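You operate a simulated robot arm through the tools that you are given. There is no shell and no other tool. Be economical: measure what you need, move in short steps, check, and stop when the job is done.

Carry out the task below with a simulated robot arm. There is one attempt and no reset: what you move stays moved.

TASK
On the long table, make the small blue rag and the blue tape roll change places.
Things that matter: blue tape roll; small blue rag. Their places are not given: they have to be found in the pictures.

It is judged by the outcome, as a careful person would: the job done as asked, and still so three seconds after it is handed in. It fails if anything else is knocked over, pushed out of place, dropped, spilled or broken.

THE ROBOT
A 6-joint arm with a two-finger parallel gripper, fixed in place. Base frame: the origin is at the foot of the arm, x ahead of it, y to its left, z up; the work surface is at about z = 0.94. Lengths are in m, angles in rad, forces in N, time in s.
With the tool pointing down near the work surface it reaches from about 0.22 to 0.66 m from the base axis. Its first joint turns from -1.152 to 1.152 rad. Payload 2.9 kg.
Tool frame: the origin (TCP) lies between the finger pads and is the grasp point; the fingertips stand 0.03 m ahead of it; z points along the fingers, y is the line along which they close. The gripper opens to 0.11 m. The fingers are 0.02 m wide and 0.01 m thick; the gripper's body (0.048 by 0.112 m) begins 0.055 m behind the TCP.
Orientation is that of the tool frame in the base frame, as a unit quaternion [x, y, z, w]. With the fingers straight down and closing along the base's y, the tool's x points along the base's -x, its y along +y and its z along -z.

THE INTERFACE
- The arm moves only by the tool servo_tool. Its arguments are lists of equal length, an entry for each row: "slide": the shift along the tool's x, y, z in units of 20 mm (1.0 is 20 mm), a list of three; "turn": the turn, a rotation vector about the tool's x, y, z in units of 5 degrees (1.0 is 5 degrees), a list of three; "jaw": the finger opening in m, from 0 to 0.11. In form: {"slide": [[x, y, z], ...], "turn": [[rx, ry, rz], ...], "jaw": [jaw, ...]}. A call has 1 to 12 rows; each row shifts and turns the commanded pose from where the row before left it, along the tool's axes as they then stand. A call with a number of a shift or a turn outside -1 to 1 is refused whole. A row lasts 0.2 s, in which the tool goes at most 0.05 m and 0.15 rad; a call with a longer step from one row to the next is refused whole, and so is a gripper value outside its range. A pose out of reach is approached as far as the arm can. The call stops where the force on the tool passes 40 N (or 10 N more than at its start, if that is more) or the arm is blocked; 0.2 s more then pass. The fingers move at their own pace (about 0.108 m/s each) and stop on an object; they squeeze with about 30 N. The grip force told is the motor's: it shows also when the fingers shut on nothing. Time passes only in rows, and 0.2 s behind the last, so rows that do not move let the fingers close. It gives the time, the measured TCP pose, the force on the tool (base axes), the opening and the grip force at its end, in the units of the frame above (readings bear some noise), and new pictures: "pictures" is both (left out), scene, wrist or none.
- Cameras (640 x 400 px; columns grow to the right, rows downward): "scene" is fixed at [0.0758, 0.4246, 1.4055]; the picture's right is [-0.81, -0.59, 0.00], its down [-0.22, 0.30, -0.93] and it looks along [0.55, -0.75, -0.37] (base axes); focal length 312 px, centre (320, 200). "wrist" rides on the gripper at [-0.036, 0, -0.057] in the tool frame; the picture's right is [0.00, -1.00, 0.00], its down [0.97, 0.00, -0.24] and it looks along [0.24, 0.00, 0.97] (tool axes); focal length 218 px, centre (320, 200).
- measure_at(camera, pixels): for up to 12 pixels [column, row] of the newest picture of that camera ("zoom" is the newest enlarged one), the place [x, y, z] in the base frame of the surface seen there, good to about 0.002 m. No time passes.
- inspect(camera, box): a new picture of the part [left, top, right, bottom] of that camera's present view, enlarged. No time passes.
- job_done(): hands the job in; it is judged then, once.

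Work in short steps. Measure before you move; look again where a grasp or a placing could have gone wrong, and mend it. You have 80 turns and 120 pictures in all, the two below and enlarged ones among them. Open the gripper and draw the arm clear of the work before you hand the job in, unless the task says otherwise; then end with one line.

The tools are called after "Call:" by a JSON object that holds its "method" and its "body". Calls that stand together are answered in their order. servo_tool: Moves the arm, as the interface text tells. Its arguments: {"type":"object","properties":{"slide":{"type":"array","items":{"type":"array","items":{"type":"number"}}},"turn":{"type":"array","items":{"type":"array","items":{"type":"number"}}},"jaw":{"type":"array","items":{"type":"number"}},"pictures":{"type":"string","enum":["both","scene","wrist","none"]}},"required":["slide","turn","jaw"]} The other tools are called the same way: measure_at (camera, pixels) gives the place of the surface under pixels of a picture; inspect (camera, box) takes an enlarged picture of a part of a camera's view; job_done () hands the job in.

At the start:

```text
time_s: 0.0
eef_pos: [0.3973, -0.1622, 1.1697]
tcp_rot: [0.001, 1.0, 0.001, 0.0]
contact_force: [-0.3, -0.2, 0.2]
opening: 0.1098
gripper_force: 0.0
```

scene: 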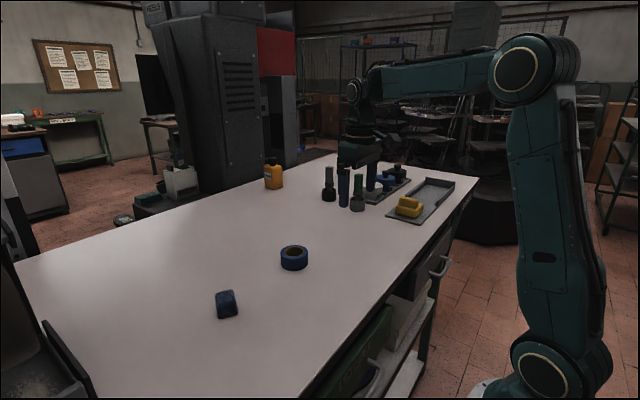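
wrist: 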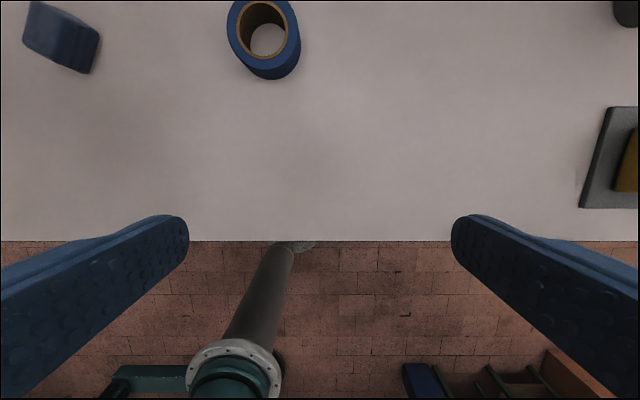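

The scene shows the blue tape roll at about (294,257) and the rag at about (227,304). I'll enlarge that area and measure both.

Call:
{"method": "inspect", "body": {"camera": "scene", "box": [180, 220, 340, 340]}}

Call:
{"method": "measure_at", "body": {"camera": "scene", "pixels": [[294, 247], [281, 256], [308, 256], [294, 270], [294, 262], [217, 293], [235, 291], [238, 310], [220, 318], [226, 298], [260, 290]]}}

Call:
{"method": "measure_at", "body": {"camera": "wrist", "pixels": [[268, 40], [232, 30], [296, 30], [265, 60], [265, 75], [60, 35], [30, 5], [98, 30], [75, 68], [25, 42]]}}

```text
3.33 times, centred on (260, 280) of scene
```

zoom: 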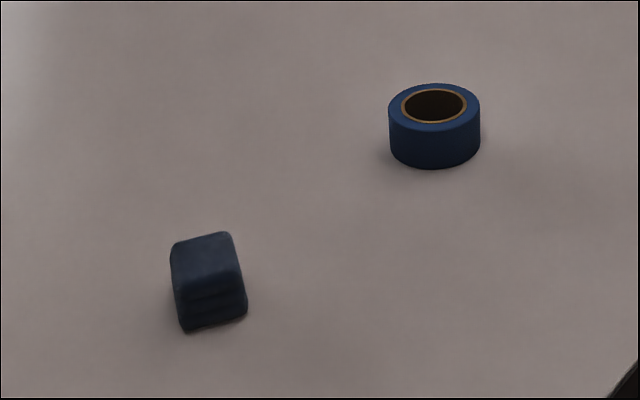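

```text
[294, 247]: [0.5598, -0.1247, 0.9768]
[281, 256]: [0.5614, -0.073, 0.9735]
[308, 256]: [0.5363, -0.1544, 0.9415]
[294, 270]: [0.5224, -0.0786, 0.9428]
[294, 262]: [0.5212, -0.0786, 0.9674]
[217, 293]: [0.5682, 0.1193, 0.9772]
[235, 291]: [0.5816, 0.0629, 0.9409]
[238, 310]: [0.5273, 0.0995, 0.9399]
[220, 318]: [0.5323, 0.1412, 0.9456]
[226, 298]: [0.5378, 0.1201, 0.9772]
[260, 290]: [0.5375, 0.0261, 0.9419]
```

```text
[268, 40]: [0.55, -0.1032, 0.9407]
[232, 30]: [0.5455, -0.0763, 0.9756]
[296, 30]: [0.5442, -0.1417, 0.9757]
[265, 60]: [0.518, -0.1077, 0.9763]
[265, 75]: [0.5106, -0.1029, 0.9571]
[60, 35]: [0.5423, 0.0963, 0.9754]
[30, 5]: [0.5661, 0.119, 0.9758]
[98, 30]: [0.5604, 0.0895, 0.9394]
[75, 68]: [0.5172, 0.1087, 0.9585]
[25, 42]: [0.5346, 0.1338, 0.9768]
```

The roll is near (0.545, -0.108) and the rag near (0.545, 0.115). I'll move above and between them for an overhead view.

Call:
{"method": "servo_tool", "body": {"slide": [[-0.75, 0.9, 0], [-0.75, 0.9, 0], [-0.75, 0.9, 0], [-0.75, 0.9, 0], [-0.75, 0.9, 0], [-0.75, 0.9, 0], [-0.75, 0.9, 0], [-0.75, 0.9, 0], [-0.75, 0.9, 0], [0, 0, 0]], "turn": [[0, 0, 0], [0, 0, 0], [0, 0, 0], [0, 0, 0], [0, 0, 0], [0, 0, 0], [0, 0, 0], [0, 0, 0], [0, 0, 0], [0, 0, 0]], "jaw": [0.11, 0.11, 0.11, 0.11, 0.11, 0.11, 0.11, 0.11, 0.11, 0.11], "pictures": "wrist"}}

```text
time_s: 2.2
eef_pos: [0.5307, -0.0002, 1.1703]
tcp_rot: [0.001, 1.0, -0.001, 0.0]
contact_force: [0.3, 0.0, 0.4]
opening: 0.1101
gripper_force: 0.0
```

wrist: 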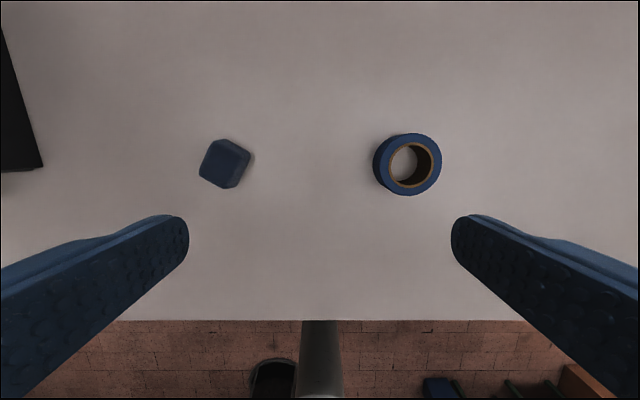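

Call:
{"method": "inspect", "body": {"camera": "wrist", "box": [180, 100, 468, 280]}}

Call:
{"method": "measure_at", "body": {"camera": "wrist", "pixels": [[212, 143], [236, 147], [225, 184], [202, 174], [221, 163], [411, 139], [411, 192], [383, 165], [438, 165]]}}

```text
2.22 times, centred on (324, 190) of wrist
```

zoom: 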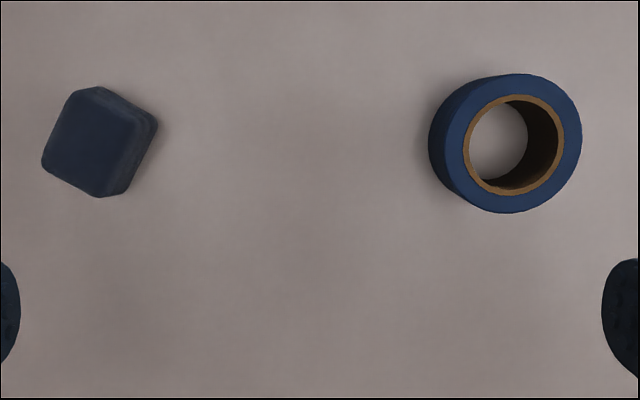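

```text
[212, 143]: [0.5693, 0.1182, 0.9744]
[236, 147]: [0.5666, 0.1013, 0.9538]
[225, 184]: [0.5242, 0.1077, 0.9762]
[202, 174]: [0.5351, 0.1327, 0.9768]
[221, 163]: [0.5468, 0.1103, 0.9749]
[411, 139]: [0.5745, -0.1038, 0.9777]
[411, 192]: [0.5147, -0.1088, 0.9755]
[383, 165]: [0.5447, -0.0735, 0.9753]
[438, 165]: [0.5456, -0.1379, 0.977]
```

From above, the roll centre is (0.545, -0.107) with a diameter of about 66 mm. The rag centre is (0.547, 0.111), turned about 24°. I'll go over the roll first.

Call:
{"method": "servo_tool", "body": {"slide": [[-0.09, -0.667, 0.875], [-0.09, -0.667, 0.875], [-0.09, -0.667, 0.875], [-0.09, -0.667, 0.875], [-0.09, -0.667, 0.875], [-0.09, -0.667, 0.875], [-0.09, -0.667, 0.875], [-0.09, -0.667, 0.875], [0, 0, 0]], "turn": [[0, 0, 0], [0, 0, 0], [0, 0, 0], [0, 0, 0], [0, 0, 0], [0, 0, 0], [0, 0, 0], [0, 0, 0], [0, 0, 0]], "jaw": [0.11, 0.11, 0.11, 0.11, 0.11, 0.11, 0.11, 0.11, 0.11], "pictures": "wrist"}}

```text
time_s: 4.2
eef_pos: [0.5451, -0.1063, 1.0309]
tcp_rot: [-0.001, 1.0, 0.0, 0.0]
contact_force: [0.7, -0.2, -0.2]
opening: 0.11
gripper_force: 0.0
```

wrist: 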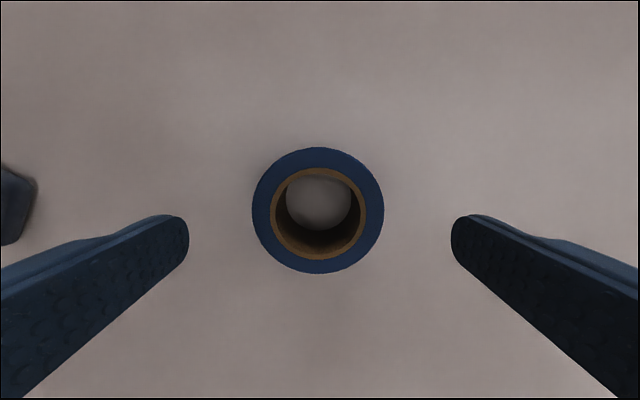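

The roll is centred between the fingers. I'll confirm its centre.

Call:
{"method": "measure_at", "body": {"camera": "wrist", "pixels": [[318, 150], [318, 270], [255, 208], [381, 208], [318, 190]]}}

```text
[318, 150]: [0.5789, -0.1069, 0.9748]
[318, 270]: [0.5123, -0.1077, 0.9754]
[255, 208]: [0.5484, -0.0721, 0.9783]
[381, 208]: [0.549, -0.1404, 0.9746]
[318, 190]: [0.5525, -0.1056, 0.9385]
```

The centre is (0.5455, -0.1065), so the alignment is good. I'll descend to z≈0.973 and close.

Call:
{"method": "servo_tool", "body": {"slide": [[0, 0, 0.7], [0, 0, 0.7], [0, 0, 0.7], [0, 0, 0.7], [0, 0, 0], [0, 0, 0], [0, 0, 0], [0, 0, 0]], "turn": [[0, 0, 0], [0, 0, 0], [0, 0, 0], [0, 0, 0], [0, 0, 0], [0, 0, 0], [0, 0, 0], [0, 0, 0]], "jaw": [0.11, 0.11, 0.11, 0.11, 0.11, 0.05, 0.05, 0.05], "pictures": "none"}}

```text
time_s: 6.0
eef_pos: [0.5476, -0.108, 0.9758]
tcp_rot: [0.001, 1.0, 0.0, 0.001]
contact_force: [0.5, -0.5, 1.0]
opening: 0.0708
gripper_force: 30.2
```

The grip reads 30 N at 71 mm, so the roll is held. I'll lift it and carry it toward the temporary spot (0.44, 0.0).

Call:
{"method": "servo_tool", "body": {"slide": [[0, 0, -0.6], [0, 0, -1], [0, 0, -1], [0, 0, -1], [0.9, 0.9, 0], [0.9, 0.9, 0], [0.9, 0.9, 0], [0.9, 0.9, 0], [0.9, 0.9, 0], [0.9, 0.9, 0], [0, 0, 0]], "turn": [[0, 0, 0], [0, 0, 0], [0, 0, 0], [0, 0, 0], [0, 0, 0], [0, 0, 0], [0, 0, 0], [0, 0, 0], [0, 0, 0], [0, 0, 0], [0, 0, 0]], "jaw": [0.05, 0.05, 0.05, 0.05, 0.05, 0.05, 0.05, 0.05, 0.05, 0.05, 0.05], "pictures": "both"}}

```text
time_s: 8.4
eef_pos: [0.4385, 0.0016, 1.0462]
tcp_rot: [0.0, 1.0, 0.0, 0.0]
contact_force: [-0.1, -0.4, 0.0]
opening: 0.0707
gripper_force: 30.0
```

scene: 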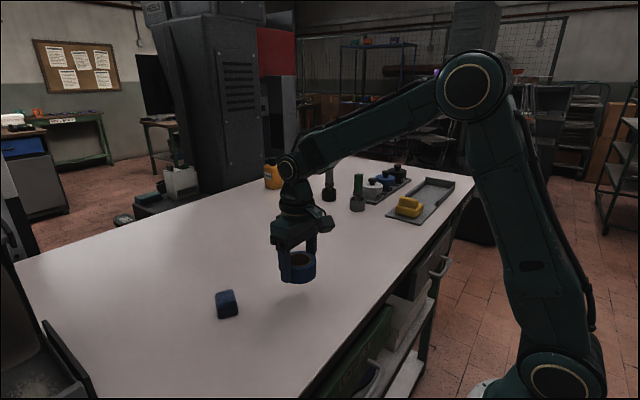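
wrist: 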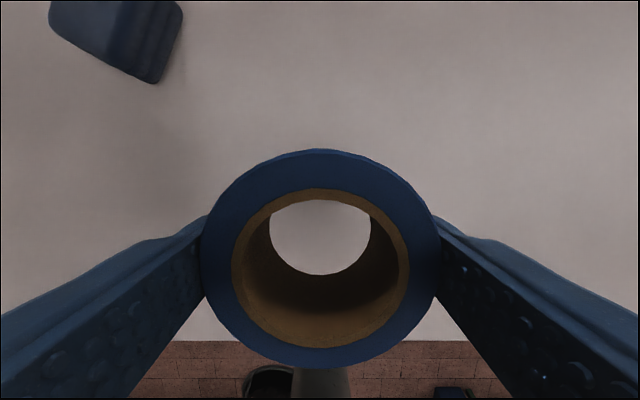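

The roll is held level at z=1.046. I'll lower it 70 mm, release and rise.

Call:
{"method": "servo_tool", "body": {"slide": [[0, 0, 1], [0, 0, 1], [0, 0, 1], [0, 0, 0.5], [0, 0, 0], [0, 0, 0], [0, 0, 0], [0, 0, 0]], "turn": [[0, 0, 0], [0, 0, 0], [0, 0, 0], [0, 0, 0], [0, 0, 0], [0, 0, 0], [0, 0, 0], [0, 0, 0]], "jaw": [0.05, 0.05, 0.05, 0.05, 0.05, 0.11, 0.11, 0.11], "pictures": "none"}}

Call:
{"method": "servo_tool", "body": {"slide": [[0, 0, -0.7], [0, 0, -1], [0, 0, -1], [0, 0, -1], [0, 0, 0]], "turn": [[0, 0, 0], [0, 0, 0], [0, 0, 0], [0, 0, 0], [0, 0, 0]], "jaw": [0.11, 0.11, 0.11, 0.11, 0.11], "pictures": "wrist"}}

```text
time_s: 10.2
eef_pos: [0.439, 0.0026, 0.9773]
tcp_rot: [-0.001, 1.0, 0.001, 0.0]
contact_force: [-0.2, -0.8, 0.5]
opening: 0.1101
gripper_force: 0.0
```

```text
time_s: 11.4
eef_pos: [0.4384, 0.0025, 1.0518]
tcp_rot: [-0.001, 1.0, 0.0, 0.0]
contact_force: [0.1, -0.9, 0.1]
opening: 0.1099
gripper_force: 0.1
```

wrist: 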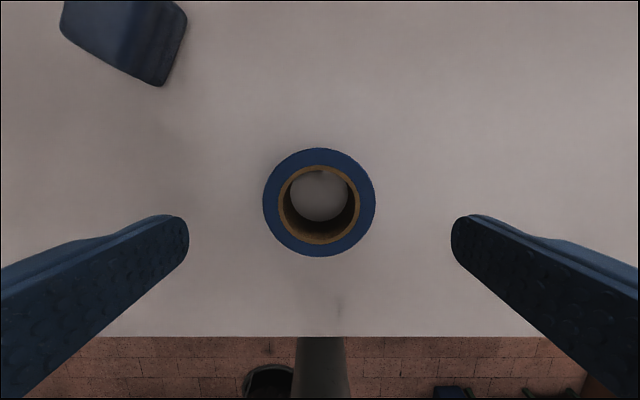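

The roll is standing at the temporary spot. Next I'll move over the rag and turn the tool 24°.

Call:
{"method": "servo_tool", "body": {"slide": [[-0.905, 0.905, 0], [-0.905, 0.905, 0], [-0.905, 0.905, 0], [-0.905, 0.905, 0], [-0.905, 0.905, 0], [-0.905, 0.905, 0], [0, 0, 0], [0, 0, 0], [0, 0, 0], [0, 0, 0], [0, 0, 0], [0, 0, 0]], "turn": [[0, 0, 0], [0, 0, 0], [0, 0, 0], [0, 0, 0], [0, 0, 0], [0, 0, 0], [0, 0, 0.96], [0, 0, 0.96], [0, 0, 0.96], [0, 0, 0.96], [0, 0, 0.96], [0, 0, 0]], "jaw": [0.11, 0.11, 0.11, 0.11, 0.11, 0.11, 0.11, 0.11, 0.11, 0.11, 0.11, 0.11], "pictures": "wrist"}}

```text
time_s: 14.0
eef_pos: [0.547, 0.109, 1.0514]
tcp_rot: [0.209, 0.978, 0.001, 0.0]
contact_force: [0.2, -0.6, -0.1]
opening: 0.1102
gripper_force: 0.0
```

wrist: 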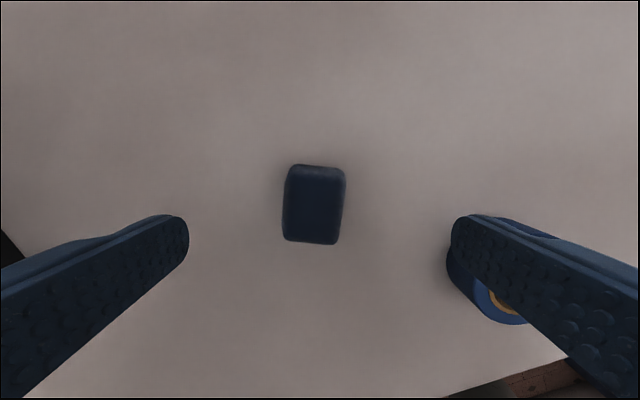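

The rag is between the fingers with about 4° left to turn. I'll measure its edges.

Call:
{"method": "measure_at", "body": {"camera": "wrist", "pixels": [[316, 170], [311, 240], [287, 205], [341, 205], [314, 205], [290, 168], [284, 238], [345, 172], [337, 242]]}}

```text
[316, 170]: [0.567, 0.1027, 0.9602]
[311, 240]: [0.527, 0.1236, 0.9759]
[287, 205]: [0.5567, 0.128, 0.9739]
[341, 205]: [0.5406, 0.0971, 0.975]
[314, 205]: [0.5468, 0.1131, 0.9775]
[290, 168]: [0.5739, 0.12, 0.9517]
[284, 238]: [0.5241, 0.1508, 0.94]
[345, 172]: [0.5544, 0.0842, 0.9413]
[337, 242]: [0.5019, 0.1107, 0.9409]
```

The rag centre is about (0.5475, 0.112). I'll make a small correction, then descend and close.

Call:
{"method": "servo_tool", "body": {"slide": [[0, 0.15, 0], [0, 0, 1], [0, 0, 1], [0, 0, 1], [0, 0, 0.75], [0, 0, 0], [0, 0, 0], [0, 0, 0], [0, 0, 0], [0, 0, 0]], "turn": [[0, 0, 0.8], [0, 0, 0], [0, 0, 0], [0, 0, 0], [0, 0, 0], [0, 0, 0], [0, 0, 0], [0, 0, 0], [0, 0, 0], [0, 0, 0]], "jaw": [0.11, 0.11, 0.11, 0.11, 0.11, 0.11, 0.02, 0.02, 0.02, 0.02], "pictures": "wrist"}}

```text
time_s: 16.2
eef_pos: [0.5481, 0.1118, 0.9756]
tcp_rot: [0.243, 0.97, 0.0, -0.001]
contact_force: [0.1, -0.1, 0.1]
opening: 0.0417
gripper_force: 29.8
```

wrist: 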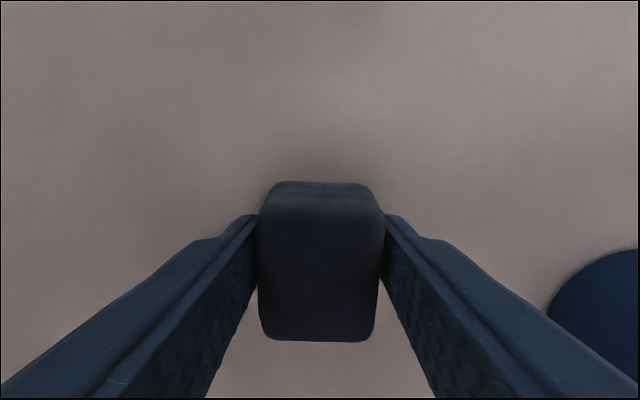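

Held, with an opening of 42 mm. I'll lift and carry it to the roll's old place (0.5455, -0.107), keeping the orientation.

Call:
{"method": "servo_tool", "body": {"slide": [[0, 0, -0.6], [0, 0, -1], [0, 0, -1], [0, 0, -1], [0, 0, 0]], "turn": [[0, 0, 0], [0, 0, 0], [0, 0, 0], [0, 0, 0], [0, 0, 0]], "jaw": [0.02, 0.02, 0.02, 0.02, 0.02], "pictures": "none"}}

Call:
{"method": "servo_tool", "body": {"slide": [[-0.502, -0.973, 0], [-0.502, -0.973, 0], [-0.502, -0.973, 0], [-0.502, -0.973, 0], [-0.502, -0.973, 0], [-0.502, -0.973, 0], [-0.502, -0.973, 0], [-0.502, -0.973, 0], [-0.502, -0.973, 0], [-0.502, -0.973, 0], [0, 0, 0]], "turn": [[0, 0, 0], [0, 0, 0], [0, 0, 0], [0, 0, 0], [0, 0, 0], [0, 0, 0], [0, 0, 0], [0, 0, 0], [0, 0, 0], [0, 0, 0], [0, 0, 0]], "jaw": [0.02, 0.02, 0.02, 0.02, 0.02, 0.02, 0.02, 0.02, 0.02, 0.02, 0.02], "pictures": "both"}}

```text
time_s: 17.4
eef_pos: [0.5486, 0.1126, 1.0478]
tcp_rot: [0.242, 0.97, 0.0, -0.001]
contact_force: [0.0, 0.6, 0.1]
opening: 0.0411
gripper_force: 30.1
```

```text
time_s: 19.8
eef_pos: [0.5459, -0.108, 1.0486]
tcp_rot: [0.242, 0.97, 0.0, 0.001]
contact_force: [-0.1, -0.1, -0.2]
opening: 0.0413
gripper_force: 30.0
```

scene: 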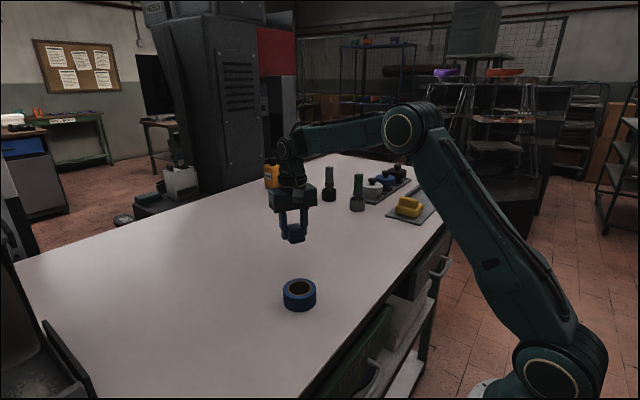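
wrist: 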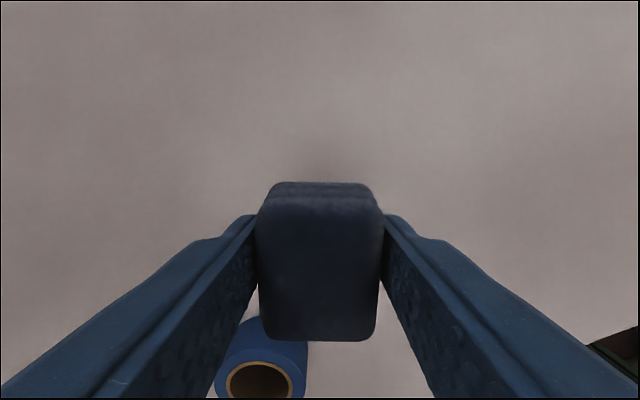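

The rag is over the roll's old spot. I'll lower it 72 mm, release and rise.

Call:
{"method": "servo_tool", "body": {"slide": [[0, 0, 1], [0, 0, 1], [0, 0, 1], [0, 0, 0.6], [0, 0, 0], [0, 0, 0], [0, 0, 0], [0, 0, 0]], "turn": [[0, 0, 0], [0, 0, 0], [0, 0, 0], [0, 0, 0], [0, 0, 0], [0, 0, 0], [0, 0, 0], [0, 0, 0]], "jaw": [0.02, 0.02, 0.02, 0.02, 0.02, 0.11, 0.11, 0.11], "pictures": "none"}}

Call:
{"method": "servo_tool", "body": {"slide": [[0, 0, -0.7], [0, 0, -1], [0, 0, -1], [0, 0, -1], [0, 0, 0], [0, 0, 0], [0, 0, 0], [0, 0, 0], [0, 0, 0], [0, 0, 0], [0, 0, 0]], "turn": [[0, 0, 0], [0, 0, 0], [0, 0, 0], [0, 0, 0], [0, 0, -0.94], [0, 0, -0.94], [0, 0, -0.94], [0, 0, -0.94], [0, 0, -0.94], [0, 0, -0.94], [0, 0, 0]], "jaw": [0.11, 0.11, 0.11, 0.11, 0.11, 0.11, 0.11, 0.11, 0.11, 0.11, 0.11], "pictures": "wrist"}}

```text
time_s: 21.6
eef_pos: [0.5434, -0.1065, 0.9755]
tcp_rot: [0.242, 0.97, -0.001, 0.0]
contact_force: [-0.5, -0.6, -0.7]
opening: 0.1099
gripper_force: 0.0
```

```text
time_s: 24.0
eef_pos: [0.5443, -0.1061, 1.0502]
tcp_rot: [-0.003, 1.0, 0.0, 0.0]
contact_force: [0.1, 0.1, 0.2]
opening: 0.1102
gripper_force: 0.1
```

wrist: 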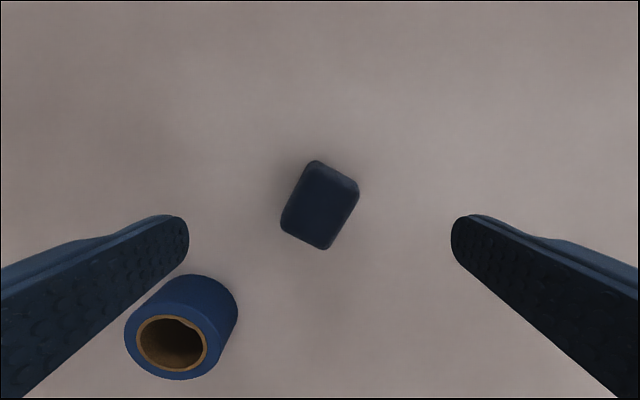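

The rag is set down at the old roll place. Now I'll go back over the roll at about (0.4385, 0.002).

Call:
{"method": "servo_tool", "body": {"slide": [[0.88, 0.9, 0], [0.88, 0.9, 0], [0.88, 0.9, 0], [0.88, 0.9, 0], [0.88, 0.9, 0], [0.88, 0.9, 0], [0, 0, 0]], "turn": [[0, 0, 0], [0, 0, 0], [0, 0, 0], [0, 0, 0], [0, 0, 0], [0, 0, 0], [0, 0, 0]], "jaw": [0.11, 0.11, 0.11, 0.11, 0.11, 0.11, 0.11], "pictures": "wrist"}}

```text
time_s: 25.6
eef_pos: [0.4399, 0.0029, 1.0483]
tcp_rot: [-0.002, 1.0, 0.0, -0.001]
contact_force: [0.6, 0.7, -0.1]
opening: 0.1099
gripper_force: 0.0
```

wrist: 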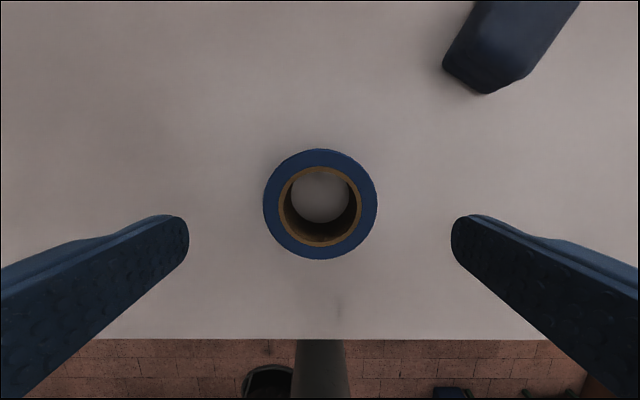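

The roll is centred at (320,203). I'll descend 72 mm, grip it and lift.

Call:
{"method": "servo_tool", "body": {"slide": [[0, 0, 1], [0, 0, 1], [0, 0, 1], [0, 0, 0.6], [0, 0, 0], [0, 0, 0], [0, 0, 0], [0, 0, 0]], "turn": [[0, 0, 0], [0, 0, 0], [0, 0, 0], [0, 0, 0], [0, 0, 0], [0, 0, 0], [0, 0, 0], [0, 0, 0]], "jaw": [0.11, 0.11, 0.11, 0.11, 0.11, 0.05, 0.05, 0.05], "pictures": "none"}}

Call:
{"method": "servo_tool", "body": {"slide": [[0, 0, -0.6], [0, 0, -1], [0, 0, -1], [0, 0, -1], [-0.9, 0.9, 0], [-0.9, 0.9, 0], [-0.9, 0.9, 0], [-0.9, 0.9, 0], [-0.9, 0.9, 0], [-0.9, 0.9, 0], [0, 0, 0]], "turn": [[0, 0, 0], [0, 0, 0], [0, 0, 0], [0, 0, 0], [0, 0, 0], [0, 0, 0], [0, 0, 0], [0, 0, 0], [0, 0, 0], [0, 0, 0], [0, 0, 0]], "jaw": [0.05, 0.05, 0.05, 0.05, 0.05, 0.05, 0.05, 0.05, 0.05, 0.05, 0.05], "pictures": "both"}}

```text
time_s: 27.4
eef_pos: [0.4389, 0.0011, 0.9783]
tcp_rot: [-0.002, 1.0, 0.0, 0.0]
contact_force: [-0.5, -0.3, -0.9]
opening: 0.0703
gripper_force: 29.7
```

```text
time_s: 29.8
eef_pos: [0.5477, 0.1101, 1.0503]
tcp_rot: [-0.001, 1.0, -0.001, 0.0]
contact_force: [-0.2, 0.7, -0.3]
opening: 0.0703
gripper_force: 29.9
```

scene: 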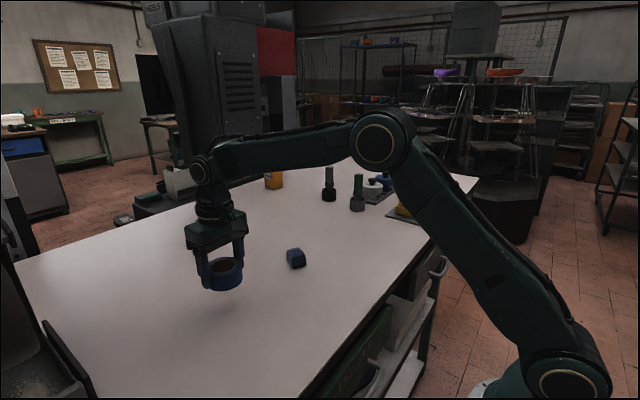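
wrist: 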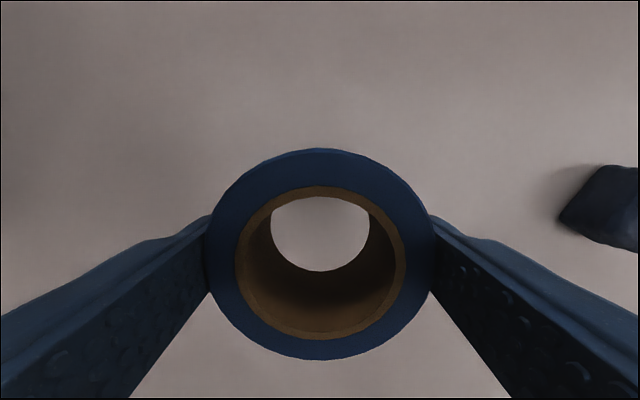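

The roll is over the rag's old spot. I'll lower it, release and rise.

Call:
{"method": "servo_tool", "body": {"slide": [[0, 0.1, 1], [0, 0, 1], [0, 0, 1], [0, 0, 0.6], [0, 0, 0], [0, 0, 0], [0, 0, 0], [0, 0, 0]], "turn": [[0, 0, 0], [0, 0, 0], [0, 0, 0], [0, 0, 0], [0, 0, 0], [0, 0, 0], [0, 0, 0], [0, 0, 0]], "jaw": [0.05, 0.05, 0.05, 0.05, 0.05, 0.11, 0.11, 0.11], "pictures": "none"}}

Call:
{"method": "servo_tool", "body": {"slide": [[0, 0, -0.7], [0, 0, -1], [0, 0, -1], [0, 0, -1], [0.5, -0.9, -1], [0.5, -0.9, -1], [0.5, -0.9, -1], [0.5, -0.9, -1], [0.5, -0.9, -1], [0.5, -0.9, -1], [0, 0, 0]], "turn": [[0, 0, 0], [0, 0, 0], [0, 0, 0], [0, 0, 0], [0, 0, 0], [0, 0, 0], [0, 0, 0], [0, 0, 0], [0, 0, 0], [0, 0, 0], [0, 0, 0]], "jaw": [0.11, 0.11, 0.11, 0.11, 0.11, 0.11, 0.11, 0.11, 0.11, 0.11, 0.11], "pictures": "both"}}

```text
time_s: 31.6
eef_pos: [0.545, 0.1104, 0.9775]
tcp_rot: [-0.002, 1.0, -0.001, 0.001]
contact_force: [-0.7, 0.3, -0.1]
opening: 0.1102
gripper_force: 0.0
```

```text
time_s: 34.0
eef_pos: [0.488, 0.0031, 1.1721]
tcp_rot: [-0.003, 1.0, 0.0, 0.0]
contact_force: [0.2, -0.3, -0.1]
opening: 0.1101
gripper_force: 0.1
```

scene: 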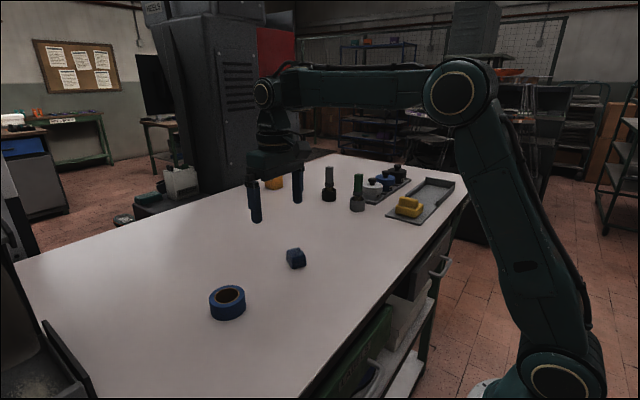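
wrist: 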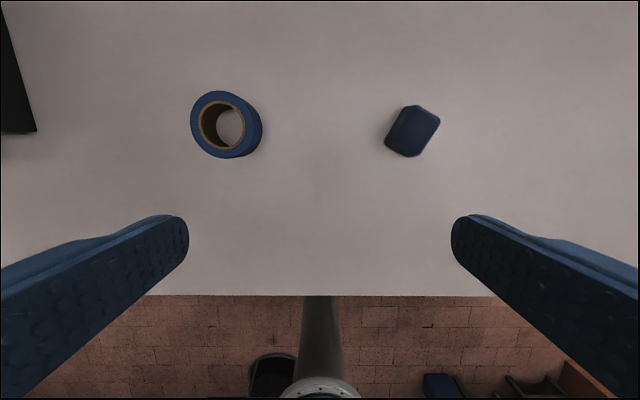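

The roll and rag have changed places. Both sit flat, nothing else has moved, and the arm is clear with the gripper open, so I'm handing in.

Call:
{"method": "job_done", "body": {}}

```text
The job is handed in.
```

The blue tape roll and the small blue rag have changed places on the long table, and nothing else was moved.
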